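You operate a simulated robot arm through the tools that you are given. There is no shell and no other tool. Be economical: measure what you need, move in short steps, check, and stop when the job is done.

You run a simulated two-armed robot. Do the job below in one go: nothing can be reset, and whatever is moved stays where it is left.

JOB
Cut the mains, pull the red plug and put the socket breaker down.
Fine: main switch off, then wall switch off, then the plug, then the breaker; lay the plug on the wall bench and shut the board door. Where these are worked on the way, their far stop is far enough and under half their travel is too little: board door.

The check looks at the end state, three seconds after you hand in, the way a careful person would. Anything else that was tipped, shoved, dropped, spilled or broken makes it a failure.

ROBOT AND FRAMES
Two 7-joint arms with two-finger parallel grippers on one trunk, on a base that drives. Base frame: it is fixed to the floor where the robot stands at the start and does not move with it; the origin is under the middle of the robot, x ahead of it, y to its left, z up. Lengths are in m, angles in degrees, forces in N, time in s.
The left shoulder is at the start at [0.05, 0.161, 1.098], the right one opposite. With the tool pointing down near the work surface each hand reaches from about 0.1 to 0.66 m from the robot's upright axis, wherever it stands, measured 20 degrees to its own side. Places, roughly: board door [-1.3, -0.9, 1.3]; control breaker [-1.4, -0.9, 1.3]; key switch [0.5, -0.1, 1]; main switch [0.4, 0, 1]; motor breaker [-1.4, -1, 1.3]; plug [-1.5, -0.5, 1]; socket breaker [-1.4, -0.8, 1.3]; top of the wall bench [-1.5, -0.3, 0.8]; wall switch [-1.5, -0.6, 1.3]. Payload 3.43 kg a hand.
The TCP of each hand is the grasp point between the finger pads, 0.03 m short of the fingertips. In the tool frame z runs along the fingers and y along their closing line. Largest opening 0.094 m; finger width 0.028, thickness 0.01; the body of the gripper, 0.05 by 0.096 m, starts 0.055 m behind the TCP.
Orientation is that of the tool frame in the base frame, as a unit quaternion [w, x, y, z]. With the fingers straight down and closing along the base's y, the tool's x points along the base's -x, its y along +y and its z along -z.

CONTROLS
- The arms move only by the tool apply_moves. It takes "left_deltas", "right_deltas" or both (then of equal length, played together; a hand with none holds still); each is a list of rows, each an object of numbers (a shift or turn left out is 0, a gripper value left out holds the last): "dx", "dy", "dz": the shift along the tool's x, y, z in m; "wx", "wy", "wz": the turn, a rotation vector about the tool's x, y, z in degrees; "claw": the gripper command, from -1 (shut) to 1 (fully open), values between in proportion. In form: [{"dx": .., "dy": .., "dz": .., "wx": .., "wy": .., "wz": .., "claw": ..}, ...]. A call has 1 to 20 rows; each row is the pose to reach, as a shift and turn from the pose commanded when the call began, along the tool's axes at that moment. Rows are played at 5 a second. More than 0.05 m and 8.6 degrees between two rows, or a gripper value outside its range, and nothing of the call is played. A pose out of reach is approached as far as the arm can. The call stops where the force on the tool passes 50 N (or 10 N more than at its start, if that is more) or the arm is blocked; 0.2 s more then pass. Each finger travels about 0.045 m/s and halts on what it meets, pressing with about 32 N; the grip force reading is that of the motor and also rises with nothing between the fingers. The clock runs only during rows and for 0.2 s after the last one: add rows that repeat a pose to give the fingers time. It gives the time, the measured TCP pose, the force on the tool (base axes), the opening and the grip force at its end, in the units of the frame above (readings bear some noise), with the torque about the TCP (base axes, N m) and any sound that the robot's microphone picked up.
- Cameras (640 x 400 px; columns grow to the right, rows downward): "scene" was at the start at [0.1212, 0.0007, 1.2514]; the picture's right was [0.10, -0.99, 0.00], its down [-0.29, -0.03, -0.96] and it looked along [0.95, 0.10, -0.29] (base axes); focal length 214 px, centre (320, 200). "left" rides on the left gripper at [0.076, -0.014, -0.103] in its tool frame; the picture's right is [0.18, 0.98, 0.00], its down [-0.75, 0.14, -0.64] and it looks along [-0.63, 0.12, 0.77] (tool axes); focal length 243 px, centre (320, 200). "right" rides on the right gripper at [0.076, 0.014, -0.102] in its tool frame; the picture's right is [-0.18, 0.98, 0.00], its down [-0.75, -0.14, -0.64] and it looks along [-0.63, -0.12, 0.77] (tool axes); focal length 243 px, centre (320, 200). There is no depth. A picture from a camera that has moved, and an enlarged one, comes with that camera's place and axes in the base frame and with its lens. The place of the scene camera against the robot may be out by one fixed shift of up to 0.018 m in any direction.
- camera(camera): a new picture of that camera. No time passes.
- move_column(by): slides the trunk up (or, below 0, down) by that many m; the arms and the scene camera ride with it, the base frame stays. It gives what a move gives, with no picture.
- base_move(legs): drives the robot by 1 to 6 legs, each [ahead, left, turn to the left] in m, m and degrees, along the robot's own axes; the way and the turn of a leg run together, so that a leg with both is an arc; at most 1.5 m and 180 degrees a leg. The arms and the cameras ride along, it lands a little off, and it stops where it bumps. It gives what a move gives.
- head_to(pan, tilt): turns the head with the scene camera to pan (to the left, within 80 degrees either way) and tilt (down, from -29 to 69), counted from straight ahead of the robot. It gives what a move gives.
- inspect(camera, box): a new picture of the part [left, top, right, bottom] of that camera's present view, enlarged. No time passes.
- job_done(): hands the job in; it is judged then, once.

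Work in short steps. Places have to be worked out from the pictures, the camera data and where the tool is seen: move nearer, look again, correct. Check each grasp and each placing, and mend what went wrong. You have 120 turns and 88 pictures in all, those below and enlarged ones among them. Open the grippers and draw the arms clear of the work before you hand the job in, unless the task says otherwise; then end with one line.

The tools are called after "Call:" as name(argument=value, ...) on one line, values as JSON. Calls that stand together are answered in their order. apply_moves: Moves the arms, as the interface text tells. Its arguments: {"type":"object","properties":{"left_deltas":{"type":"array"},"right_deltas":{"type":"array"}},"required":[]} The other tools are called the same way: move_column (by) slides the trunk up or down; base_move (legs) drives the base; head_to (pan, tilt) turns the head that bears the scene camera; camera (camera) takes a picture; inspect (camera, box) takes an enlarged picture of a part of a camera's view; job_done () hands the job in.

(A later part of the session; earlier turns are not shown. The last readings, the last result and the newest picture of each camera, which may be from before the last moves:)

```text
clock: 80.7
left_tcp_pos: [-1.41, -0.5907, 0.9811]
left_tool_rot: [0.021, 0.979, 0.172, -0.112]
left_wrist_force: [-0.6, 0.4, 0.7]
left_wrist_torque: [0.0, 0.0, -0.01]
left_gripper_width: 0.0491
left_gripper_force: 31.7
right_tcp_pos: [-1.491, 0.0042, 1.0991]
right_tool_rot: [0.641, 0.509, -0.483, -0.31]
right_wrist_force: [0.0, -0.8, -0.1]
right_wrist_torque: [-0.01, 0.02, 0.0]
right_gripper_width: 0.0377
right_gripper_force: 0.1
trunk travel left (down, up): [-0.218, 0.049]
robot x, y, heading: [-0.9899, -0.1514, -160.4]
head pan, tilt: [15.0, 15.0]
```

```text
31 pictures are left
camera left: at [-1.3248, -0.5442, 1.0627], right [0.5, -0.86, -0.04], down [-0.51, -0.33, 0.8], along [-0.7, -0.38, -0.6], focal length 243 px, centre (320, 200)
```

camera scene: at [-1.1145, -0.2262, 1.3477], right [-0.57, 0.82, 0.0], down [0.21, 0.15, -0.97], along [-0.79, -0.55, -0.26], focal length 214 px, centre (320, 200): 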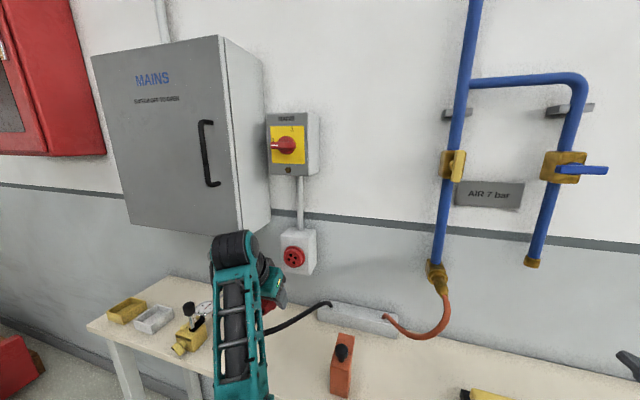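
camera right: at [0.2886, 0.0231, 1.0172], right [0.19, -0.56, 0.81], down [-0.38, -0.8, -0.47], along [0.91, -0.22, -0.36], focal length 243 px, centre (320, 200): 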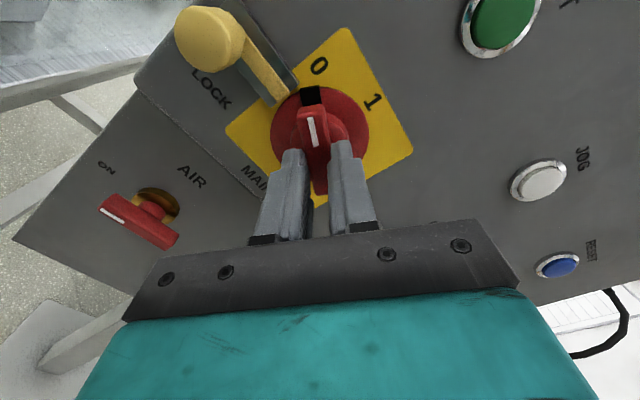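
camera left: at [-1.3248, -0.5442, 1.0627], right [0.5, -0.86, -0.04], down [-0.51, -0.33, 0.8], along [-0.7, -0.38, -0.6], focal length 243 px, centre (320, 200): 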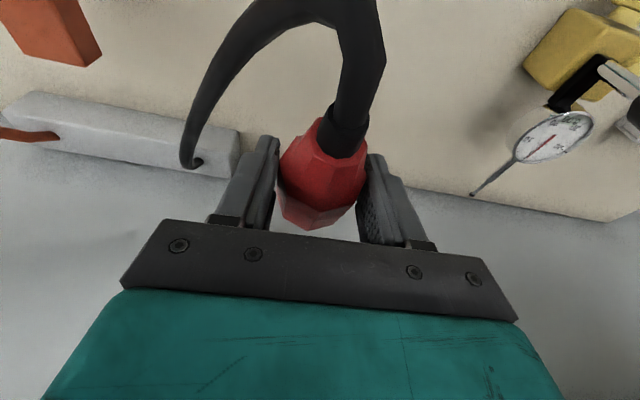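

Good: clear spot below the plug. Descend 10 cm, then in small steps.

Call:
apply_moves(left_deltas=[{"dz": 0.0325, "dx": 0.0075}, {"dz": 0.065, "dx": 0.015}, {"dz": 0.0975, "dx": 0.0225}, {"dz": 0.0975, "dx": 0.0225}])

Call:
camera(camera="left")

```text
clock: 81.7
left_tcp_pos: [-1.4096, -0.5906, 0.8817]
left_tool_rot: [0.021, 0.978, 0.172, -0.112]
left_wrist_force: [-0.1, -0.5, 0.2]
left_wrist_torque: [0.0, -0.03, 0.0]
left_gripper_width: 0.0493
left_gripper_force: 32.3
right_tcp_pos: [-1.4904, 0.0063, 1.0979]
right_tool_rot: [0.641, 0.51, -0.483, -0.309]
right_wrist_force: [-0.1, 0.5, -0.1]
right_wrist_torque: [-0.02, 0.02, 0.02]
right_gripper_width: 0.0375
right_gripper_force: 0.2
trunk travel left (down, up): [-0.218, 0.049]
robot x, y, heading: [-0.9898, -0.1529, -159.9]
head pan, tilt: [15.0, 15.0]
```

```text
30 pictures are left
camera left: at [-1.3233, -0.5436, 0.9629], right [0.5, -0.86, -0.04], down [-0.51, -0.33, 0.8], along [-0.7, -0.38, -0.6], focal length 243 px, centre (320, 200)
```

left: 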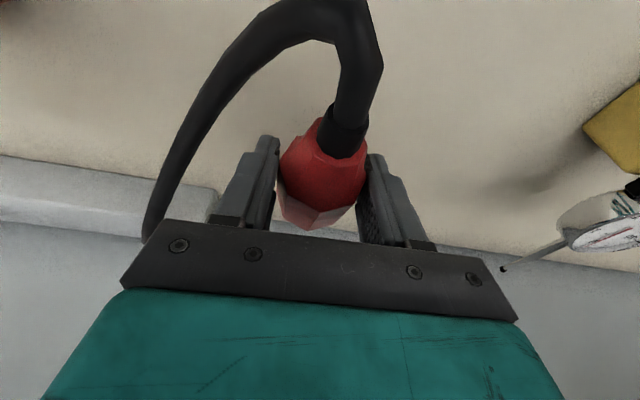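

Continue down 2.4 cm, watching force.

Call:
apply_moves(left_deltas=[{"dz": 0.0097, "dx": 0.0022}, {"dz": 0.0165, "dx": 0.004}, {"dz": 0.0234, "dx": 0.0054}, {"dz": 0.0234, "dx": 0.0054}])

```text
clock: 82.7
left_tcp_pos: [-1.4084, -0.5912, 0.8553]
left_tool_rot: [0.021, 0.979, 0.171, -0.112]
left_wrist_force: [0.7, -0.8, 0.8]
left_wrist_torque: [0.01, 0.01, -0.02]
left_gripper_width: 0.0493
left_gripper_force: 31.4
right_tcp_pos: [-1.4894, 0.0056, 1.098]
right_tool_rot: [0.641, 0.509, -0.483, -0.31]
right_wrist_force: [0.6, 0.2, -0.1]
right_wrist_torque: [-0.04, -0.01, 0.02]
right_gripper_width: 0.0378
right_gripper_force: 0.0
trunk travel left (down, up): [-0.218, 0.049]
robot x, y, heading: [-0.9876, -0.1491, -160.2]
head pan, tilt: [15.0, 15.0]
```

No contact yet; small steps further.

Call:
apply_moves(left_deltas=[{"dz": 0.004, "dx": 0.001}, {"dz": 0.008, "dx": 0.002}, {"dz": 0.008, "dx": 0.002}])

Call:
camera(camera="left")

```text
clock: 83.5
left_tcp_pos: [-1.4094, -0.5907, 0.8465]
left_tool_rot: [0.021, 0.979, 0.172, -0.112]
left_wrist_force: [0.4, -0.5, 0.2]
left_wrist_torque: [0.04, 0.01, -0.01]
left_gripper_width: 0.0493
left_gripper_force: 31.4
right_tcp_pos: [-1.4904, 0.0051, 1.0972]
right_tool_rot: [0.641, 0.509, -0.483, -0.31]
right_wrist_force: [0.8, 0.9, 0.7]
right_wrist_torque: [0.02, 0.0, 0.02]
right_gripper_width: 0.0376
right_gripper_force: 0.1
trunk travel left (down, up): [-0.218, 0.049]
robot x, y, heading: [-0.9897, -0.149, -160.3]
head pan, tilt: [15.0, 15.0]
```

```text
29 pictures are left
camera left: at [-1.3229, -0.5448, 0.9291], right [0.5, -0.86, -0.04], down [-0.51, -0.33, 0.8], along [-0.7, -0.38, -0.6], focal length 243 px, centre (320, 200)
```

left: 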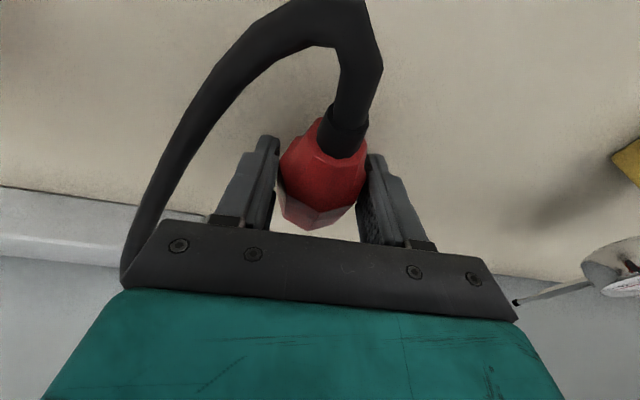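

Still free; continue slowly until touch.

Call:
apply_moves(left_deltas=[{"dz": 0.004, "dx": 0.001}, {"dz": 0.007, "dx": 0.0016}, {"dz": 0.007, "dx": 0.0016}])

```text
clock: 84.3
left_tcp_pos: [-1.4102, -0.5912, 0.8412]
left_tool_rot: [0.021, 0.979, 0.171, -0.112]
left_wrist_force: [-0.8, 0.6, 0.2]
left_wrist_torque: [0.01, -0.02, 0.02]
left_gripper_width: 0.0493
left_gripper_force: 32.2
right_tcp_pos: [-1.4905, 0.0055, 1.0979]
right_tool_rot: [0.641, 0.509, -0.484, -0.31]
right_wrist_force: [0.5, 0.5, -0.1]
right_wrist_torque: [0.0, 0.02, 0.03]
right_gripper_width: 0.0377
right_gripper_force: 0.2
trunk travel left (down, up): [-0.218, 0.049]
robot x, y, heading: [-0.9863, -0.1473, -160.2]
head pan, tilt: [15.0, 15.0]
```

Call:
apply_moves(left_deltas=[{"dz": 0.003, "dx": 0.0007}, {"dz": 0.006, "dx": 0.0014}, {"dz": 0.006, "dx": 0.0014}])

Call:
inspect(camera="scene", box=[150, 240, 390, 390])

```text
clock: 85.1
left_tcp_pos: [-1.4097, -0.5927, 0.8376]
left_tool_rot: [0.023, 0.978, 0.172, -0.115]
left_wrist_force: [2.7, 1.2, 15.8]
left_wrist_torque: [-0.08, 0.35, 0.03]
left_gripper_width: 0.0496
left_gripper_force: 31.9
right_tcp_pos: [-1.4867, 0.0073, 1.0991]
right_tool_rot: [0.642, 0.508, -0.483, -0.31]
right_wrist_force: [0.5, -0.1, 0.3]
right_wrist_torque: [0.01, 0.06, -0.02]
right_gripper_width: 0.0376
right_gripper_force: 0.0
trunk travel left (down, up): [-0.218, 0.049]
robot x, y, heading: [-0.9897, -0.149, -160.0]
head pan, tilt: [15.0, 15.0]
```

```text
2.67 times, centred on (270, 315) of scene
camera zoom: at [-1.1128, -0.2248, 1.3483], right [-0.57, 0.82, 0.0], down [0.21, 0.15, -0.97], along [-0.79, -0.55, -0.26], focal length 572 px, centre (453, -107)
```

zoom: 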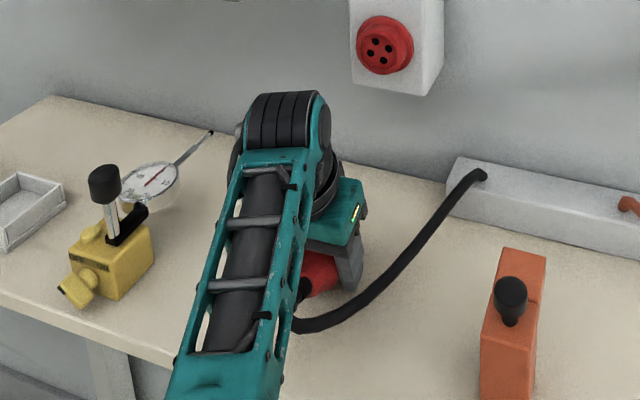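

Contact (16 N up). Release and lift straight off.

Call:
apply_moves(left_deltas=[{"claw": -0.05}, {"claw": 0.2}, {"claw": 0.5}, {"claw": 0.5}, {"dz": -0.03, "dx": -0.007}, {"dz": -0.06, "dx": -0.014}, {"dz": -0.1, "dx": -0.023}, {"dz": -0.14, "dx": -0.032}, {"dz": -0.18, "dx": -0.042}])

Call:
camera(camera="left")

```text
clock: 87.1
left_tcp_pos: [-1.4086, -0.592, 1.0178]
left_tool_rot: [0.021, 0.978, 0.172, -0.112]
left_wrist_force: [0.4, 1.7, -0.6]
left_wrist_torque: [-0.02, 0.01, 0.03]
left_gripper_width: 0.0705
left_gripper_force: 0.1
right_tcp_pos: [-1.4899, 0.006, 1.0979]
right_tool_rot: [0.641, 0.51, -0.482, -0.31]
right_wrist_force: [-0.9, 0.2, 0.5]
right_wrist_torque: [0.02, -0.01, 0.03]
right_gripper_width: 0.0376
right_gripper_force: 0.1
trunk travel left (down, up): [-0.218, 0.049]
robot x, y, heading: [-0.985, -0.1528, -160.5]
head pan, tilt: [15.0, 15.0]
```

```text
27 pictures are left
camera left: at [-1.3228, -0.5456, 1.1007], right [0.5, -0.86, -0.04], down [-0.51, -0.33, 0.8], along [-0.7, -0.38, -0.6], focal length 243 px, centre (320, 200)
```

left: 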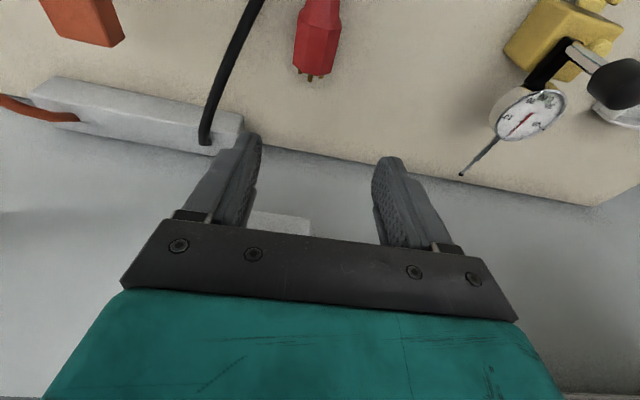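

The plug lies on the bench. Next the door: front at about 1.556 m into the wall direction, handle bar at lateral 0.195, z 1.26–1.39. I back off, slide left, and bring the left hand level in front of the handle.

Call:
base_move(legs=[[-0.145, 0.15, 0]])

Call:
apply_moves(left_deltas=[{"dx": -0.005, "dy": -0.0045, "dz": -0.03, "wy": -7.7}, {"dx": -0.01, "dy": -0.009, "dz": -0.061, "wy": -15.4}, {"dx": -0.015, "dy": -0.0135, "dz": -0.091, "wy": -23.1}, {"dx": -0.02, "dy": -0.018, "dz": -0.121, "wy": -30.8}, {"dx": -0.025, "dy": -0.0225, "dz": -0.152, "wy": -38.5}, {"dx": -0.03, "dy": -0.027, "dz": -0.182, "wy": -46.2}, {"dx": -0.035, "dy": -0.0315, "dz": -0.212, "wy": -53.9}, {"dx": -0.04, "dy": -0.036, "dz": -0.243, "wy": -61.6}, {"dx": -0.045, "dy": -0.04, "dz": -0.273, "wy": -69.3}, {"dx": -0.0496, "dy": -0.045, "dz": -0.3035, "wy": -77}, {"dx": -0.0496, "dy": -0.045, "dz": -0.3035, "wy": -77}])

Call:
camera(camera="left")

Call:
camera(camera="scene")

```text
clock: 88.8
left_tcp_pos: [-1.2241, -0.6854, 1.0189]
left_tool_rot: [0.02, 0.979, 0.172, -0.112]
left_wrist_force: [0.3, 0.6, -0.6]
left_wrist_torque: [0.03, 0.01, -0.03]
left_gripper_width: 0.0704
left_gripper_force: 0.1
right_tcp_pos: [-1.3062, -0.0883, 1.0985]
right_tool_rot: [0.642, 0.509, -0.483, -0.308]
right_wrist_force: [-0.8, -1.2, 0.2]
right_wrist_torque: [-0.04, -0.04, -0.02]
right_gripper_width: 0.0375
right_gripper_force: 0.2
trunk travel left (down, up): [-0.218, 0.049]
robot x, y, heading: [-0.8056, -0.2401, -160.1]
head pan, tilt: [15.0, 15.0]
```

```text
clock: 91.2
left_tcp_pos: [-1.2196, -0.6355, 1.3267]
left_tool_rot: [-0.124, -0.695, -0.122, 0.697]
left_wrist_force: [-0.2, -0.5, 0.5]
left_wrist_torque: [0.03, 0.01, 0.0]
left_gripper_width: 0.0705
left_gripper_force: 0.0
right_tcp_pos: [-1.3075, -0.0882, 1.0983]
right_tool_rot: [0.642, 0.51, -0.482, -0.309]
right_wrist_force: [-0.3, 0.5, 0.3]
right_wrist_torque: [0.02, 0.03, 0.0]
right_gripper_width: 0.0378
right_gripper_force: 0.1
trunk travel left (down, up): [-0.218, 0.049]
robot x, y, heading: [-0.8034, -0.2443, -160.1]
head pan, tilt: [15.0, 15.0]
```

```text
26 pictures are left
camera left: at [-1.1296, -0.5877, 1.249], right [0.34, -0.92, -0.18], down [0.65, 0.09, 0.75], along [-0.68, -0.37, 0.63], focal length 243 px, centre (320, 200)
```

left: 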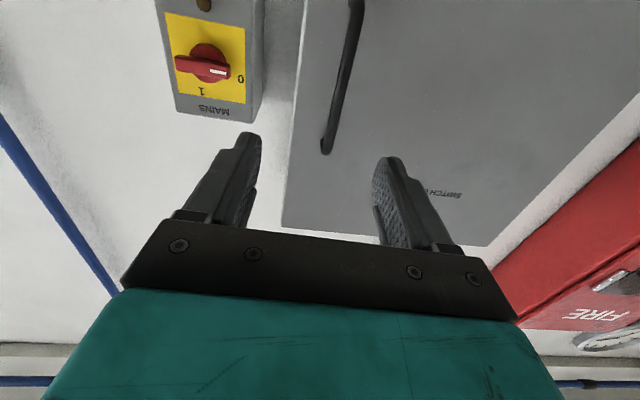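

```text
25 pictures are left
camera scene: at [-0.9304, -0.3189, 1.3478], right [-0.57, 0.82, 0.0], down [0.21, 0.15, -0.97], along [-0.79, -0.55, -0.26], focal length 214 px, centre (320, 200)
```

scene: 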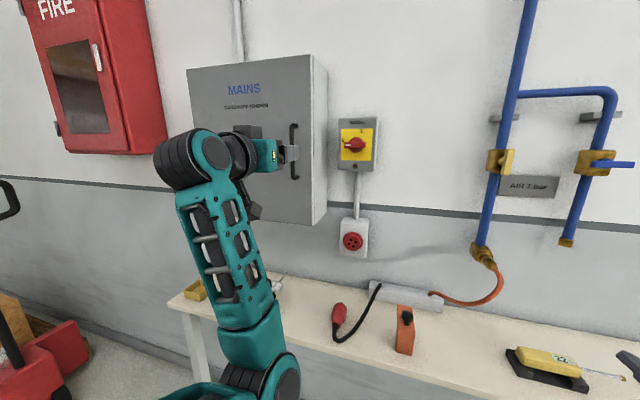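

Handle bar at lateral ≈0.209, z≈1.31. I shift 1.6 cm left and advance 10 cm.

Call:
apply_moves(left_deltas=[{"dy": 0.016, "dz": 0.03}, {"dy": 0.016, "dz": 0.06}, {"dy": 0.016, "dz": 0.1}, {"dy": 0.016, "dz": 0.1}])

Call:
camera(camera="left")

```text
clock: 92.2
left_tcp_pos: [-1.3098, -0.6858, 1.3282]
left_tool_rot: [-0.125, -0.696, -0.123, 0.697]
left_wrist_force: [-0.2, -0.4, -0.1]
left_wrist_torque: [-0.04, -0.05, 0.0]
left_gripper_width: 0.0703
left_gripper_force: 0.0
right_tcp_pos: [-1.3074, -0.0889, 1.0987]
right_tool_rot: [0.642, 0.509, -0.483, -0.309]
right_wrist_force: [0.7, 0.1, -0.4]
right_wrist_torque: [0.04, 0.01, 0.0]
right_gripper_width: 0.0378
right_gripper_force: 0.1
trunk travel left (down, up): [-0.218, 0.049]
robot x, y, heading: [-0.805, -0.2453, -160.2]
head pan, tilt: [15.0, 15.0]
```

```text
24 pictures are left
camera left: at [-1.2185, -0.6373, 1.2499], right [0.34, -0.92, -0.18], down [0.65, 0.09, 0.75], along [-0.68, -0.37, 0.63], focal length 243 px, centre (320, 200)
```

left: 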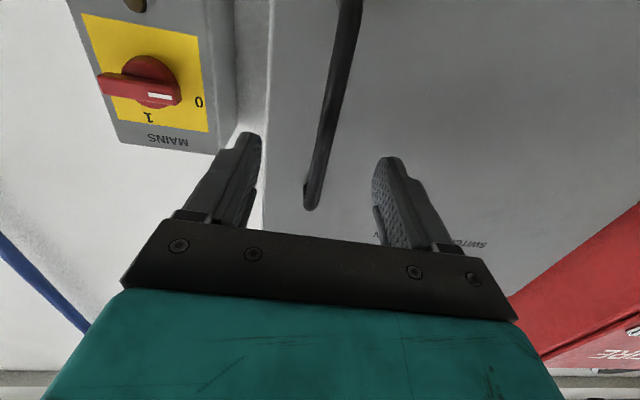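

Handle is between the fingers; advance 4.2 cm and close.

Call:
apply_moves(left_deltas=[{"dz": 0.02}, {"dz": 0.042}, {"dz": 0.042, "claw": -1}, {"dz": 0.042, "claw": -1}, {"dz": 0.042, "claw": -1}, {"dz": 0.042, "claw": -1}, {"dz": 0.042, "claw": -1}, {"dz": 0.042, "claw": -1}])

Call:
camera(camera="left")

```text
clock: 94.0
left_tcp_pos: [-1.3472, -0.7018, 1.3258]
left_tool_rot: [-0.124, -0.696, -0.123, 0.697]
left_wrist_force: [0.6, -8.3, 3.7]
left_wrist_torque: [0.16, -0.13, 0.12]
left_gripper_width: 0.0117
left_gripper_force: 45.1
right_tcp_pos: [-1.3059, -0.0895, 1.0984]
right_tool_rot: [0.642, 0.511, -0.481, -0.31]
right_wrist_force: [0.6, 0.7, -0.1]
right_wrist_torque: [0.0, 0.02, 0.01]
right_gripper_width: 0.0375
right_gripper_force: 0.0
trunk travel left (down, up): [-0.218, 0.049]
robot x, y, heading: [-0.8024, -0.2441, -160.0]
head pan, tilt: [15.0, 15.0]
```

```text
23 pictures are left
camera left: at [-1.257, -0.6537, 1.2484], right [0.34, -0.92, -0.18], down [0.65, 0.09, 0.75], along [-0.68, -0.37, 0.63], focal length 243 px, centre (320, 200)
```

left: 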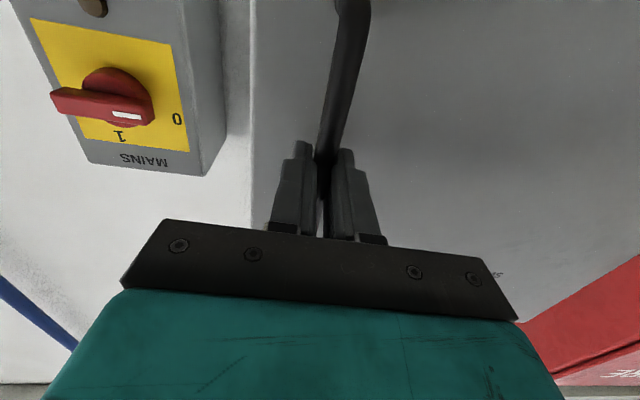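

Firm grip on the bar. I pull the door along its arc (hinge at lateral ≈0.536), turning the hand with it, first 15°.

Call:
apply_moves(left_deltas=[{"dz": -0.014, "dy": 0.0025, "wx": 2.5}, {"dz": -0.028, "dy": 0.0057, "wx": 5}, {"dz": -0.0553, "dy": 0.0139, "wx": 10}, {"dz": -0.0818, "dy": 0.0245, "wx": 15}, {"dz": -0.0818, "dy": 0.0245, "wx": 15}])

Call:
camera(camera="scene")

```text
clock: 95.2
left_tcp_pos: [-1.2615, -0.6993, 1.3257]
left_tool_rot: [-0.033, -0.705, -0.031, 0.708]
left_wrist_force: [-1.3, -17.6, 16.7]
left_wrist_torque: [0.2, -1.13, 0.13]
left_gripper_width: 0.0119
left_gripper_force: 44.6
right_tcp_pos: [-1.3054, -0.0903, 1.0996]
right_tool_rot: [0.642, 0.51, -0.482, -0.309]
right_wrist_force: [-0.1, -0.1, 0.0]
right_wrist_torque: [0.01, 0.03, 0.01]
right_gripper_width: 0.0378
right_gripper_force: 0.0
trunk travel left (down, up): [-0.218, 0.049]
robot x, y, heading: [-0.8058, -0.2402, -159.9]
head pan, tilt: [15.0, 15.0]
```

```text
22 pictures are left
camera scene: at [-0.9295, -0.321, 1.3479], right [-0.57, 0.82, 0.0], down [0.21, 0.15, -0.97], along [-0.79, -0.55, -0.26], focal length 214 px, centre (320, 200)
```

scene: 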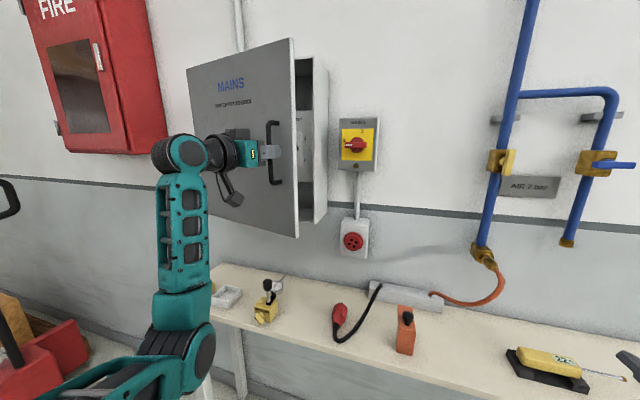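

Opening well. Continue another 30° with slightly more leftward motion.

Call:
apply_moves(left_deltas=[{"dx": -0.003, "dz": -0.028, "dy": 0.0097, "wx": 5}, {"dx": -0.003, "dz": -0.0553, "dy": 0.019, "wx": 10}, {"dx": -0.003, "dz": -0.0818, "dy": 0.0305, "wx": 15}, {"dx": -0.003, "dz": -0.1074, "dy": 0.0433, "wx": 20}, {"dx": -0.003, "dz": -0.1316, "dy": 0.0583, "wx": 25}, {"dx": -0.003, "dz": -0.1545, "dy": 0.0753, "wx": 30}, {"dx": -0.003, "dz": -0.1545, "dy": 0.0753, "wx": 30}])

Call:
camera(camera="scene")

```text
clock: 96.8
left_tcp_pos: [-1.1025, -0.7536, 1.3269]
left_tool_rot: [-0.153, 0.696, -0.158, -0.684]
left_wrist_force: [14.7, 25.9, -37.9]
left_wrist_torque: [0.43, 0.11, -0.36]
left_gripper_width: 0.0116
left_gripper_force: 44.4
right_tcp_pos: [-1.3067, -0.0879, 1.0975]
right_tool_rot: [0.643, 0.509, -0.483, -0.308]
right_wrist_force: [0.0, 0.2, -0.1]
right_wrist_torque: [-0.05, 0.03, 0.0]
right_gripper_width: 0.0374
right_gripper_force: 0.1
trunk travel left (down, up): [-0.218, 0.049]
robot x, y, heading: [-0.8014, -0.2426, -160.0]
head pan, tilt: [15.0, 15.0]
```

```text
21 pictures are left
camera scene: at [-0.9296, -0.3175, 1.3478], right [-0.57, 0.82, 0.0], down [0.21, 0.15, -0.97], along [-0.79, -0.55, -0.26], focal length 214 px, centre (320, 200)
```

scene: 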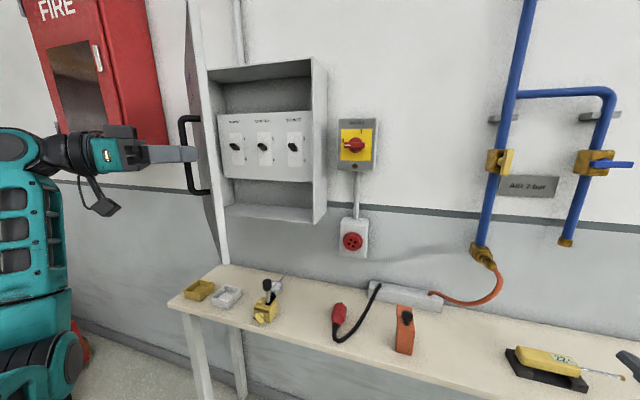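

Door is ~45° open. I release the handle, back away, and straighten the hand so I can push the door further open from the inside.

Call:
apply_moves(left_deltas=[{"dx": 0.003, "claw": -0.5}, {"dx": 0.003, "claw": 0}, {"dx": 0.003, "claw": 0.3}, {"dx": 0.003, "dz": -0.03}, {"dx": 0.003, "dz": -0.06}, {"dx": 0.003, "dz": -0.09}])

Call:
base_move(legs=[[-0.2, 0, 0]])

Call:
apply_moves(left_deltas=[{"wx": -7.5, "claw": -1}, {"wx": -15}, {"wx": -22.5}, {"wx": -30}, {"wx": -37.5}, {"wx": -45}, {"wx": -45}])

Call:
camera(camera="scene")

```text
clock: 98.2
left_tcp_pos: [-1.0232, -0.794, 1.3247]
left_tool_rot: [-0.152, 0.69, -0.154, -0.69]
left_wrist_force: [-0.1, 0.2, 0.7]
left_wrist_torque: [0.01, 0.02, 0.05]
left_gripper_width: 0.061
left_gripper_force: 0.0
right_tcp_pos: [-1.3056, -0.0871, 1.0984]
right_tool_rot: [0.642, 0.509, -0.482, -0.309]
right_wrist_force: [-0.5, 0.6, -0.4]
right_wrist_torque: [0.03, -0.04, 0.02]
right_gripper_width: 0.0377
right_gripper_force: 0.0
trunk travel left (down, up): [-0.218, 0.049]
robot x, y, heading: [-0.804, -0.2439, -160.1]
head pan, tilt: [15.0, 15.0]
```

```text
clock: 99.7
left_tcp_pos: [-0.8437, -0.731, 1.3262]
left_tool_rot: [0.152, -0.69, 0.153, 0.69]
left_wrist_force: [1.1, 0.1, -0.1]
left_wrist_torque: [0.0, -0.01, -0.02]
left_gripper_width: 0.0614
left_gripper_force: 0.0
right_tcp_pos: [-1.1285, -0.0232, 1.0977]
right_tool_rot: [0.643, 0.51, -0.482, -0.308]
right_wrist_force: [-0.4, 0.0, 0.8]
right_wrist_torque: [0.02, 0.01, 0.0]
right_gripper_width: 0.0375
right_gripper_force: 0.0
trunk travel left (down, up): [-0.218, 0.049]
robot x, y, heading: [-0.626, -0.1812, -160.0]
head pan, tilt: [15.0, 15.0]
```

```text
clock: 101.3
left_tcp_pos: [-0.8445, -0.7293, 1.3264]
left_tool_rot: [-0.125, -0.696, -0.122, 0.697]
left_wrist_force: [-0.3, -0.7, -0.1]
left_wrist_torque: [0.02, 0.0, 0.03]
left_gripper_width: 0.0
left_gripper_force: 32.2
right_tcp_pos: [-1.1295, -0.0239, 1.0971]
right_tool_rot: [0.642, 0.509, -0.482, -0.309]
right_wrist_force: [0.0, -0.1, -0.5]
right_wrist_torque: [0.01, 0.01, -0.03]
right_gripper_width: 0.0377
right_gripper_force: 0.1
trunk travel left (down, up): [-0.218, 0.049]
robot x, y, heading: [-0.6293, -0.1782, -159.9]
head pan, tilt: [15.0, 15.0]
```

```text
20 pictures are left
camera scene: at [-0.7522, -0.2545, 1.3478], right [-0.57, 0.82, 0.0], down [0.21, 0.15, -0.97], along [-0.79, -0.55, -0.26], focal length 214 px, centre (320, 200)
```

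scene: 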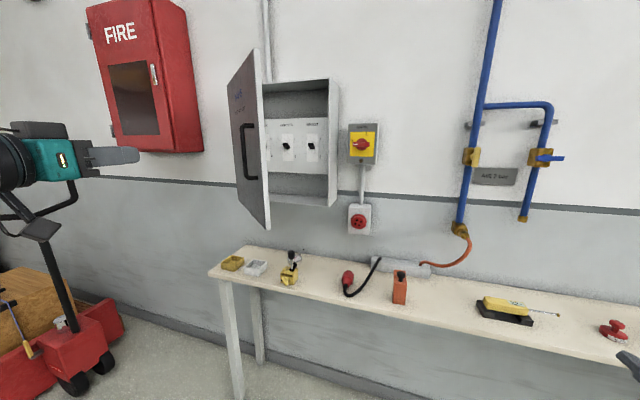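

Door edge is at about (1.291, 0.278) in wall coordinates. I move the hand right to lateral 0.19 so it can enter inside the door, and check.

Call:
apply_moves(left_deltas=[{"dy": -0.043}, {"dy": -0.086}, {"dy": -0.129}, {"dy": -0.172}, {"dy": -0.215}, {"dy": -0.215}])

Call:
base_move(legs=[[0.2, 0, 0]])

Call:
camera(camera="scene")

Call:
camera(camera="left")

```text
clock: 102.7
left_tcp_pos: [-0.9331, -0.5331, 1.3375]
left_tool_rot: [-0.126, -0.695, -0.123, 0.697]
left_wrist_force: [-0.5, 0.0, 0.0]
left_wrist_torque: [0.0, -0.01, 0.03]
left_gripper_width: 0.0002
left_gripper_force: 32.3
left hand out of reach, approached as far as the arm can: row 4, 5, 6
right_tcp_pos: [-1.1279, -0.0248, 1.0989]
right_tool_rot: [0.642, 0.511, -0.481, -0.308]
right_wrist_force: [0.5, -0.1, -0.2]
right_wrist_torque: [0.0, -0.02, 0.02]
right_gripper_width: 0.0375
right_gripper_force: 0.0
trunk travel left (down, up): [-0.218, 0.049]
robot x, y, heading: [-0.6285, -0.1781, -160.0]
head pan, tilt: [15.0, 15.0]
```

```text
clock: 104.3
left_tcp_pos: [-1.1154, -0.6008, 1.337]
left_tool_rot: [0.125, 0.696, 0.123, -0.696]
left_wrist_force: [0.2, 0.2, 0.1]
left_wrist_torque: [0.02, 0.0, 0.03]
left_gripper_width: 0.0
left_gripper_force: 31.8
right_tcp_pos: [-1.3127, -0.0933, 1.0966]
right_tool_rot: [0.642, 0.512, -0.481, -0.308]
right_wrist_force: [0.2, 0.0, -0.3]
right_wrist_torque: [-0.03, 0.02, -0.03]
right_gripper_width: 0.0377
right_gripper_force: 0.1
trunk travel left (down, up): [-0.218, 0.049]
robot x, y, heading: [-0.8074, -0.2452, -159.7]
head pan, tilt: [15.0, 15.0]
```

```text
19 pictures are left
camera scene: at [-0.9359, -0.3219, 1.3477], right [-0.58, 0.82, 0.0], down [0.21, 0.15, -0.97], along [-0.79, -0.56, -0.26], focal length 214 px, centre (320, 200)
```

scene: 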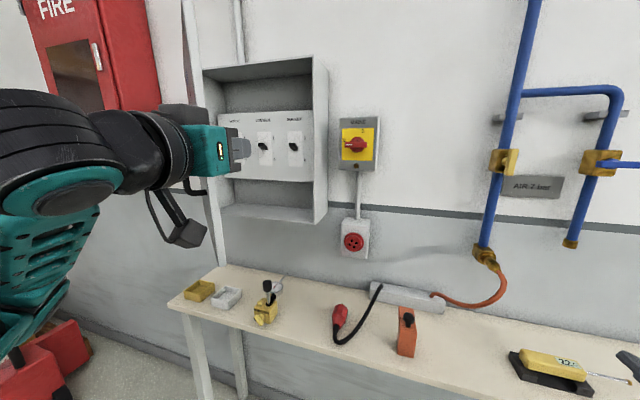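

```text
18 pictures are left
camera left: at [-1.0245, -0.5515, 1.2601], right [0.34, -0.92, -0.18], down [0.65, 0.09, 0.75], along [-0.68, -0.38, 0.63], focal length 243 px, centre (320, 200)
```

left: 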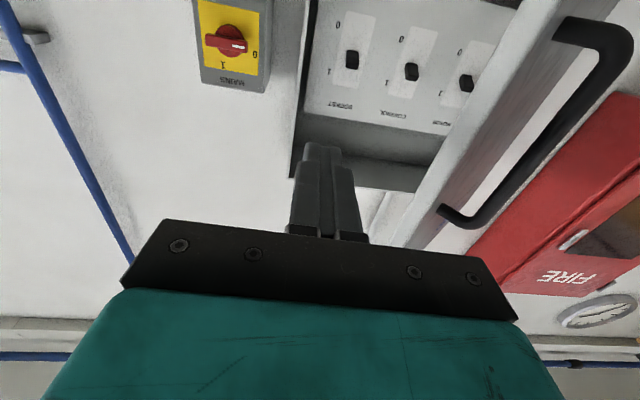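

The breakers are visible: SOCKET is the rightmost, levers up at 1. I reach in 10 cm beside the door edge and push the door left from the inside.

Call:
apply_moves(left_deltas=[{"dz": 0.05}, {"dz": 0.1}, {"dz": 0.1, "dy": 0.03}, {"dz": 0.1, "dy": 0.06}, {"dz": 0.1, "dy": 0.09}, {"dz": 0.1, "dy": 0.12}, {"dz": 0.1, "dy": 0.15}, {"dz": 0.1, "dy": 0.18}, {"dz": 0.1, "dy": 0.21}, {"dz": 0.1, "dy": 0.24}, {"dz": 0.1, "dy": 0.24}])

Call:
camera(camera="scene")

```text
clock: 105.3
left_tcp_pos: [-1.1883, -0.6705, 1.3397]
left_tool_rot: [-0.116, -0.697, -0.112, 0.699]
left_wrist_force: [10.1, 20.5, 3.6]
left_wrist_torque: [0.47, -0.39, 1.66]
left_gripper_width: 0.0001
left_gripper_force: 32.2
right_tcp_pos: [-1.3108, -0.0887, 1.0979]
right_tool_rot: [0.644, 0.509, -0.481, -0.308]
right_wrist_force: [0.4, 0.5, -0.7]
right_wrist_torque: [-0.01, 0.0, -0.01]
right_gripper_width: 0.0377
right_gripper_force: 0.1
trunk travel left (down, up): [-0.218, 0.049]
robot x, y, heading: [-0.8083, -0.2412, -160.0]
head pan, tilt: [15.0, 15.0]
stopped in row 5 (left hand): the force on the tool passed its limit (the readings are from after the stop); the commanded pose is now the measured one
```

```text
17 pictures are left
camera scene: at [-0.9329, -0.3172, 1.3484], right [-0.58, 0.82, 0.0], down [0.21, 0.15, -0.97], along [-0.79, -0.56, -0.26], focal length 214 px, centre (320, 200)
```

scene: 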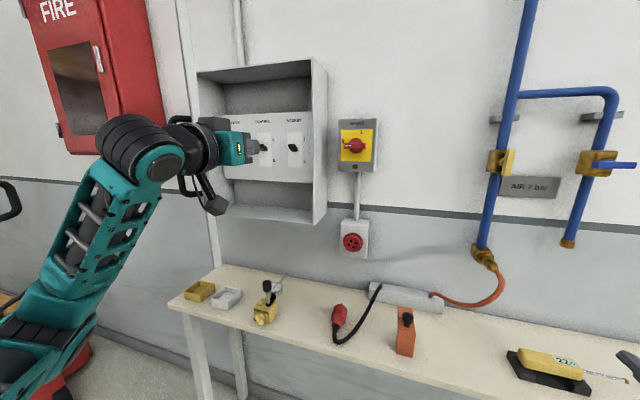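

Contact with the door; it moved a bit but my push was too fast. Push more slowly.

Call:
apply_moves(left_deltas=[{"dy": 0.008}, {"dy": 0.016}, {"dy": 0.024}, {"dy": 0.032}, {"dy": 0.04}, {"dy": 0.048}, {"dy": 0.056}, {"dy": 0.064}, {"dy": 0.072}, {"dy": 0.08}, {"dy": 0.09}, {"dy": 0.1}, {"dy": 0.11}, {"dy": 0.12}, {"dy": 0.13}, {"dy": 0.14}, {"dy": 0.15}, {"dy": 0.16}, {"dy": 0.17}, {"dy": 0.17}])

```text
clock: 105.8
left_tcp_pos: [-1.1837, -0.6714, 1.3386]
left_tool_rot: [-0.112, -0.697, -0.107, 0.7]
left_wrist_force: [11.9, 24.1, 4.4]
left_wrist_torque: [0.48, -0.53, 1.98]
left_gripper_width: 0.0
left_gripper_force: 31.5
right_tcp_pos: [-1.3094, -0.0874, 1.0987]
right_tool_rot: [0.644, 0.509, -0.482, -0.308]
right_wrist_force: [0.5, 0.1, -0.8]
right_wrist_torque: [-0.03, 0.07, -0.03]
right_gripper_width: 0.0374
right_gripper_force: 0.1
trunk travel left (down, up): [-0.218, 0.049]
robot x, y, heading: [-0.8089, -0.2413, -159.7]
head pan, tilt: [15.0, 15.0]
stopped in row 2 (left hand): the force on the tool passed its limit (the readings are from after the stop); the commanded pose is now the measured one
```

The reaction has a backward part: the gripper's shoulder is catching the door edge. I back right, go 10 cm deeper, and then push left slowly.

Call:
apply_moves(left_deltas=[{"dy": -0.025}, {"dy": -0.05}, {"dy": -0.05, "dz": 0.03}, {"dy": -0.05, "dz": 0.06}, {"dy": -0.05, "dz": 0.09}, {"dy": -0.05, "dz": 0.11}, {"dy": -0.04, "dz": 0.11}, {"dy": -0.03, "dz": 0.11}, {"dy": -0.02, "dz": 0.11}, {"dy": -0.01, "dz": 0.11}, {"dy": 0.0, "dz": 0.11}, {"dy": 0.01, "dz": 0.11}, {"dy": 0.02, "dz": 0.11}, {"dy": 0.03, "dz": 0.11}, {"dy": 0.04, "dz": 0.11}, {"dy": 0.05, "dz": 0.11}, {"dy": 0.06, "dz": 0.11}, {"dy": 0.07, "dz": 0.11}, {"dy": 0.08, "dz": 0.11}])

Call:
camera(camera="left")

```text
clock: 109.8
left_tcp_pos: [-1.2727, -0.8001, 1.3288]
left_tool_rot: [0.111, 0.703, 0.116, -0.693]
left_wrist_force: [-0.1, -0.8, -0.2]
left_wrist_torque: [-0.03, 0.09, -0.06]
left_gripper_width: 0.0
left_gripper_force: 32.3
right_tcp_pos: [-1.3152, -0.0981, 1.0979]
right_tool_rot: [0.641, 0.513, -0.482, -0.307]
right_wrist_force: [-0.7, -0.7, -0.7]
right_wrist_torque: [-0.03, -0.02, -0.06]
right_gripper_width: 0.0377
right_gripper_force: 0.0
trunk travel left (down, up): [-0.218, 0.049]
robot x, y, heading: [-0.8111, -0.2469, -159.9]
head pan, tilt: [15.0, 15.0]
```

```text
16 pictures are left
camera left: at [-1.1787, -0.7537, 1.2528], right [0.31, -0.93, -0.19], down [0.64, 0.06, 0.76], along [-0.7, -0.36, 0.62], focal length 243 px, centre (320, 200)
```

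left: 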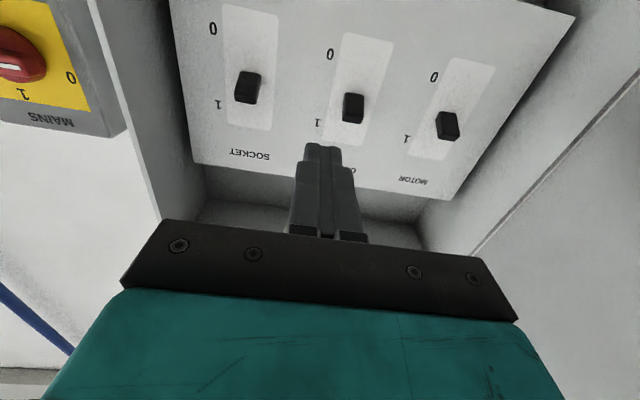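

Reached inside; the door swung. Look at the door's opening from the scene camera.

Call:
camera(camera="scene")

```text
15 pictures are left
camera scene: at [-0.9397, -0.328, 1.3471], right [-0.58, 0.82, 0.0], down [0.22, 0.16, -0.96], along [-0.79, -0.55, -0.27], focal length 214 px, centre (320, 200)
```

scene: 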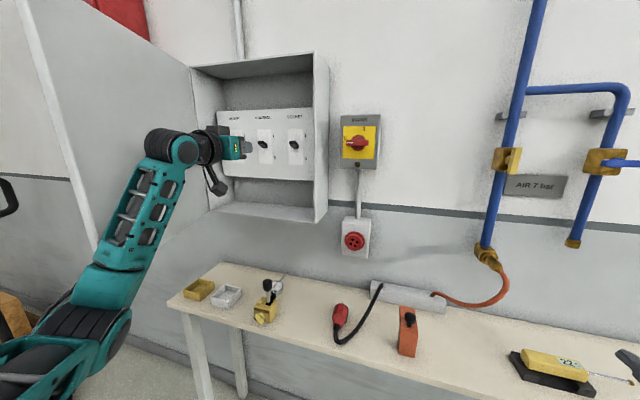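

Door about 75° open. I push a bit further left for margin, slowly.

Call:
apply_moves(left_deltas=[{"dy": 0.01}, {"dy": 0.02}, {"dy": 0.03}, {"dy": 0.04}, {"dy": 0.05}, {"dy": 0.06}, {"dy": 0.07}, {"dy": 0.08}, {"dy": 0.09}, {"dy": 0.09}])

Call:
camera(camera="scene")

```text
clock: 112.0
left_tcp_pos: [-1.2405, -0.8763, 1.334]
left_tool_rot: [0.112, 0.7, 0.111, -0.696]
left_wrist_force: [0.3, 0.1, -0.1]
left_wrist_torque: [0.0, -0.01, -0.03]
left_gripper_width: 0.0
left_gripper_force: 32.3
right_tcp_pos: [-1.312, -0.0908, 1.098]
right_tool_rot: [0.642, 0.51, -0.481, -0.308]
right_wrist_force: [-0.1, -0.3, 0.0]
right_wrist_torque: [0.0, -0.02, 0.01]
right_gripper_width: 0.0374
right_gripper_force: 0.0
trunk travel left (down, up): [-0.218, 0.049]
robot x, y, heading: [-0.8084, -0.2426, -159.9]
head pan, tilt: [15.0, 15.0]
```

```text
14 pictures are left
camera scene: at [-0.9348, -0.3206, 1.3478], right [-0.58, 0.82, 0.0], down [0.21, 0.15, -0.97], along [-0.79, -0.56, -0.26], focal length 214 px, centre (320, 200)
```

scene: 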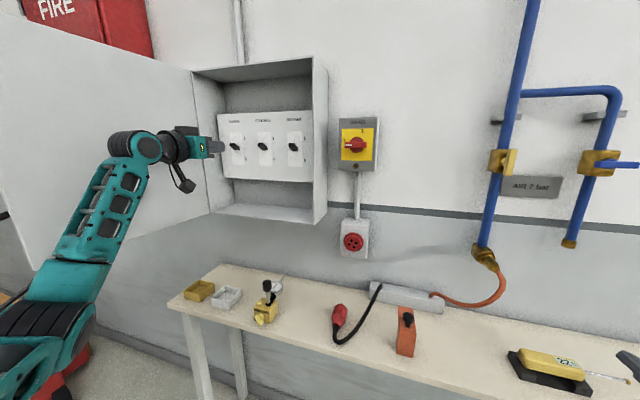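

Door is ~90° open. The socket lever is at about (1.61 in, 0.255 left, z 1.332). I move the closed fingertips to just above it, still short of the panel.

Call:
apply_moves(left_deltas=[{"dy": -0.04, "dx": -0.012}, {"dy": -0.08, "dx": -0.025}, {"dy": -0.12, "dx": -0.037}, {"dy": -0.158, "dx": -0.05}, {"dy": -0.158, "dx": -0.05, "dz": 0.03}, {"dy": -0.158, "dx": -0.05, "dz": 0.06}, {"dy": -0.158, "dx": -0.05, "dz": 0.06}])

Call:
camera(camera="left")

```text
clock: 113.5
left_tcp_pos: [-1.3467, -0.7444, 1.3846]
left_tool_rot: [0.112, 0.7, 0.111, -0.696]
left_wrist_force: [0.0, 0.5, -0.3]
left_wrist_torque: [0.04, 0.01, 0.01]
left_gripper_width: 0.0
left_gripper_force: 32.4
right_tcp_pos: [-1.3119, -0.0915, 1.0984]
right_tool_rot: [0.642, 0.512, -0.481, -0.307]
right_wrist_force: [-0.3, -0.3, 0.2]
right_wrist_torque: [-0.04, 0.0, -0.01]
right_gripper_width: 0.0373
right_gripper_force: 0.1
trunk travel left (down, up): [-0.218, 0.049]
robot x, y, heading: [-0.8105, -0.2447, -159.9]
head pan, tilt: [15.0, 15.0]
```

```text
13 pictures are left
camera left: at [-1.2531, -0.6982, 1.3072], right [0.31, -0.93, -0.18], down [0.65, 0.07, 0.76], along [-0.69, -0.35, 0.63], focal length 243 px, centre (320, 200)
```

left: 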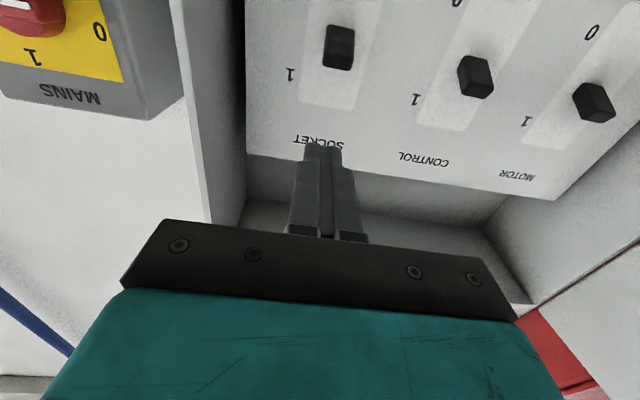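

On line laterally. Advance ~6 cm so the tips are just above the lever, then push down slowly.

Call:
apply_moves(left_deltas=[{"dz": 0.02, "dy": 0.002}, {"dz": 0.04, "dy": 0.002}, {"dz": 0.055, "dy": 0.002}, {"dz": 0.064, "dy": 0.002}, {"dz": 0.064, "dy": 0.002}])

Call:
camera(camera="left")

```text
clock: 114.8
left_tcp_pos: [-1.4065, -0.7654, 1.384]
left_tool_rot: [0.111, 0.7, 0.111, -0.697]
left_wrist_force: [-1.0, 0.0, -0.8]
left_wrist_torque: [0.01, -0.02, 0.0]
left_gripper_width: 0.0001
left_gripper_force: 31.7
right_tcp_pos: [-1.3117, -0.0907, 1.0987]
right_tool_rot: [0.643, 0.511, -0.482, -0.307]
right_wrist_force: [-0.3, 0.1, 0.4]
right_wrist_torque: [0.0, 0.02, 0.02]
right_gripper_width: 0.0376
right_gripper_force: 0.0
trunk travel left (down, up): [-0.218, 0.049]
robot x, y, heading: [-0.8061, -0.2469, -159.8]
head pan, tilt: [15.0, 15.0]
```

```text
12 pictures are left
camera left: at [-1.3138, -0.7204, 1.3078], right [0.31, -0.93, -0.18], down [0.65, 0.07, 0.76], along [-0.7, -0.35, 0.63], focal length 243 px, centre (320, 200)
```

left: 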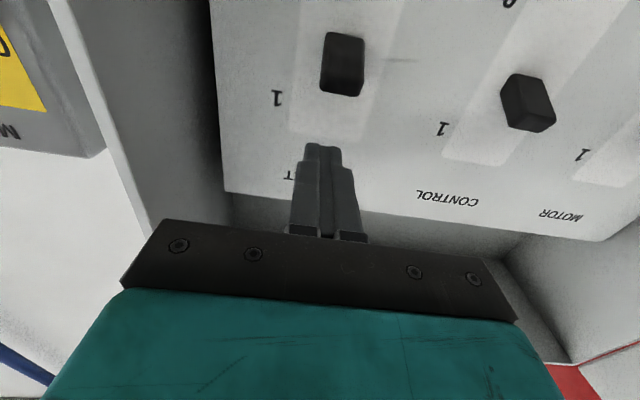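

Tips are ~2 cm past the lever's front face, just above it. Push down slowly.

Call:
apply_moves(left_deltas=[{"dx": 0.008}, {"dx": 0.016}, {"dx": 0.022}, {"dx": 0.028}, {"dx": 0.034}, {"dx": 0.04}, {"dx": 0.046}, {"dx": 0.052}, {"dx": 0.058}, {"dx": 0.062}, {"dx": 0.062}])

Call:
camera(camera="left")

```text
clock: 117.2
left_tcp_pos: [-1.4046, -0.7641, 1.3271]
left_tool_rot: [-0.113, -0.696, -0.11, 0.7]
left_wrist_force: [1.4, -1.4, 16.5]
left_wrist_torque: [-0.11, 0.47, 0.02]
left_gripper_width: 0.0
left_gripper_force: 32.4
right_tcp_pos: [-1.3099, -0.0897, 1.1007]
right_tool_rot: [0.643, 0.51, -0.481, -0.307]
right_wrist_force: [-0.1, 0.3, 0.6]
right_wrist_torque: [0.0, 0.0, 0.03]
right_gripper_width: 0.0375
right_gripper_force: 0.1
trunk travel left (down, up): [-0.218, 0.049]
robot x, y, heading: [-0.8085, -0.2458, -160.0]
head pan, tilt: [15.0, 15.0]
```

```text
11 pictures are left
camera left: at [-1.311, -0.7193, 1.2492], right [0.31, -0.93, -0.18], down [0.66, 0.07, 0.75], along [-0.69, -0.35, 0.64], focal length 243 px, centre (320, 200)
```

left: 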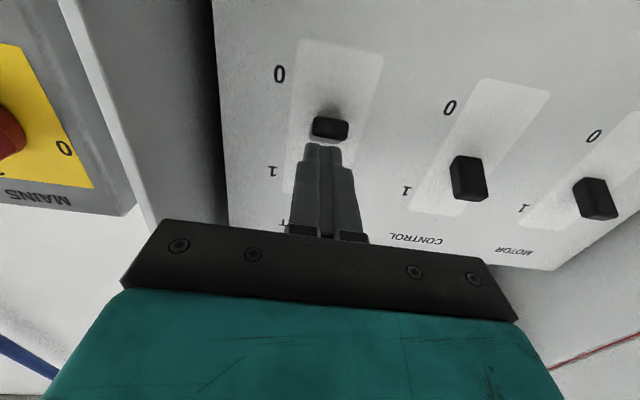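

The lever is moving down. Continue further.

Call:
apply_moves(left_deltas=[{"dx": 0.006}, {"dx": 0.012}, {"dx": 0.018}, {"dx": 0.024}, {"dx": 0.03}, {"dx": 0.034}, {"dx": 0.034}])

Call:
apply_moves(left_deltas=[{"dx": -0.015}, {"dx": -0.03, "dz": -0.01}, {"dx": -0.03, "dz": -0.05}, {"dx": -0.03, "dz": -0.09}])

Call:
camera(camera="left")

```text
clock: 118.8
left_tcp_pos: [-1.4081, -0.7656, 1.2847]
left_tool_rot: [0.111, 0.702, 0.11, -0.695]
left_wrist_force: [0.0, -0.5, 0.2]
left_wrist_torque: [0.01, 0.02, -0.01]
left_gripper_width: 0.0
left_gripper_force: 31.9
right_tcp_pos: [-1.3122, -0.0916, 1.0977]
right_tool_rot: [0.642, 0.512, -0.481, -0.307]
right_wrist_force: [-0.5, -0.6, 0.2]
right_wrist_torque: [0.03, 0.01, -0.02]
right_gripper_width: 0.0378
right_gripper_force: 0.1
trunk travel left (down, up): [-0.218, 0.049]
robot x, y, heading: [-0.8086, -0.2421, -159.8]
head pan, tilt: [15.0, 15.0]
```

```text
clock: 119.8
left_tcp_pos: [-1.3194, -0.7357, 1.3164]
left_tool_rot: [0.112, 0.7, 0.111, -0.697]
left_wrist_force: [-0.5, -0.2, 0.1]
left_wrist_torque: [0.0, -0.03, -0.01]
left_gripper_width: 0.0002
left_gripper_force: 32.2
right_tcp_pos: [-1.3113, -0.0911, 1.0989]
right_tool_rot: [0.643, 0.511, -0.481, -0.308]
right_wrist_force: [-0.2, 0.1, -0.4]
right_wrist_torque: [-0.03, -0.01, 0.01]
right_gripper_width: 0.0377
right_gripper_force: 0.0
trunk travel left (down, up): [-0.218, 0.049]
robot x, y, heading: [-0.8117, -0.2452, -159.9]
head pan, tilt: [15.0, 15.0]
```

```text
10 pictures are left
camera left: at [-1.2263, -0.6902, 1.2392], right [0.31, -0.93, -0.18], down [0.65, 0.07, 0.76], along [-0.7, -0.35, 0.63], focal length 243 px, centre (320, 200)
```

left: 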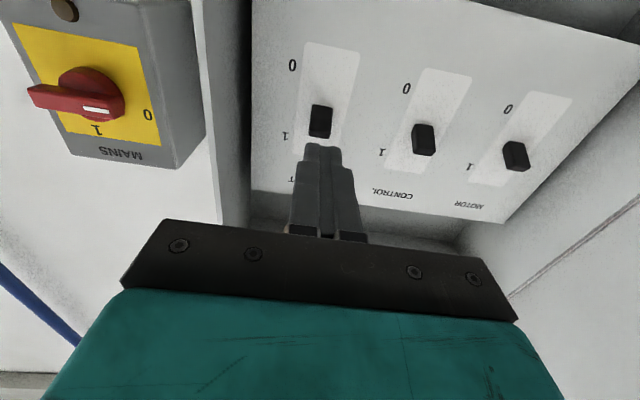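

The lever looks back at 1: my upward retreat must have lifted it again. I redo the push and this time retract straight back.

Call:
apply_moves(left_deltas=[{"dx": -0.034}, {"dx": -0.068}, {"dx": -0.068, "dz": 0.04}, {"dx": -0.068, "dz": 0.075}, {"dx": -0.068, "dz": 0.092}, {"dx": -0.055, "dz": 0.092}, {"dx": -0.043, "dz": 0.092}, {"dx": -0.033, "dz": 0.092}, {"dx": -0.024, "dz": 0.092}, {"dx": -0.016, "dz": 0.092}, {"dx": -0.008, "dz": 0.092}, {"dx": 0.0, "dz": 0.092}, {"dx": 0.008, "dz": 0.092}, {"dx": 0.016, "dz": 0.092}, {"dx": 0.024, "dz": 0.092}, {"dx": 0.024, "dz": 0.092}, {"dx": 0.024, "dz": 0.07}, {"dx": 0.024, "dz": 0.03}, {"dx": 0.024, "dz": -0.01}])

Call:
camera(camera="left")

```text
clock: 123.8
left_tcp_pos: [-1.3097, -0.7329, 1.2944]
left_tool_rot: [0.111, 0.701, 0.111, -0.696]
left_wrist_force: [-0.2, -0.4, 0.8]
left_wrist_torque: [0.01, 0.0, -0.01]
left_gripper_width: 0.0
left_gripper_force: 31.8
right_tcp_pos: [-1.3116, -0.0919, 1.0997]
right_tool_rot: [0.643, 0.511, -0.481, -0.308]
right_wrist_force: [0.4, 0.0, -1.3]
right_wrist_torque: [-0.01, -0.02, 0.0]
right_gripper_width: 0.0375
right_gripper_force: 0.1
trunk travel left (down, up): [-0.218, 0.049]
robot x, y, heading: [-0.8085, -0.2462, -160.1]
head pan, tilt: [15.0, 15.0]
```

```text
9 pictures are left
camera left: at [-1.2165, -0.6872, 1.2179], right [0.31, -0.93, -0.18], down [0.65, 0.07, 0.76], along [-0.7, -0.35, 0.63], focal length 243 px, centre (320, 200)
```

left: 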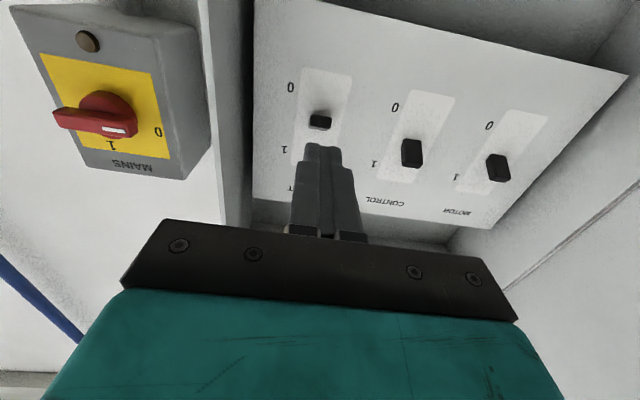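

The lever now looks lowered. I zoom to verify it is fully down.

Call:
inspect(camera="left", box=[260, 60, 460, 185])

Call:
inspect(camera="scene", box=[205, 90, 333, 190])

```text
3.20 times, centred on (360, 122) of left
camera zoom: at [-1.2165, -0.6872, 1.2179], right [0.31, -0.93, -0.18], down [0.65, 0.07, 0.76], along [-0.7, -0.35, 0.63], focal length 776 px, centre (192, 448)
```

zoom: 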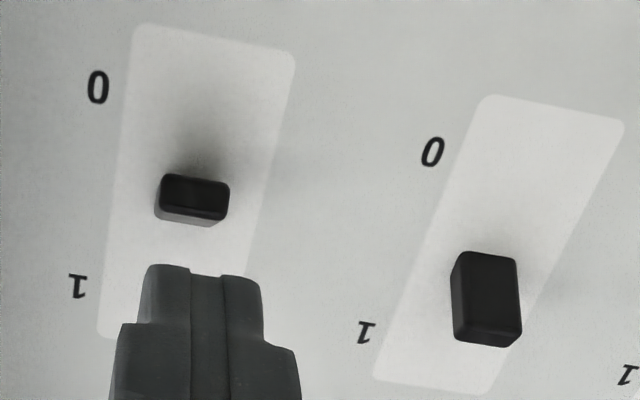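

```text
4.00 times, centred on (269, 140) of scene
camera zoom: at [-0.934, -0.3205, 1.3479], right [-0.58, 0.82, 0.0], down [0.21, 0.15, -0.97], along [-0.79, -0.56, -0.26], focal length 858 px, centre (524, 440)
```

zoom: 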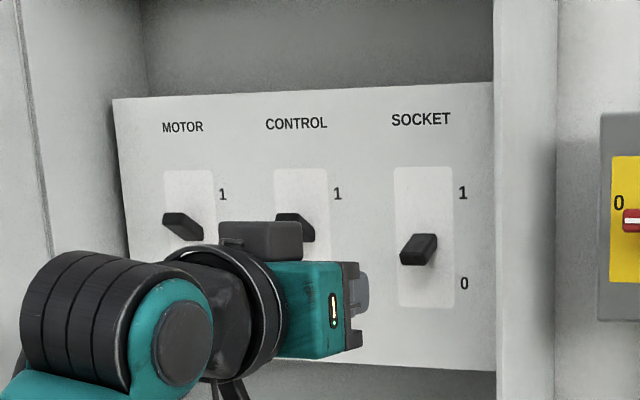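

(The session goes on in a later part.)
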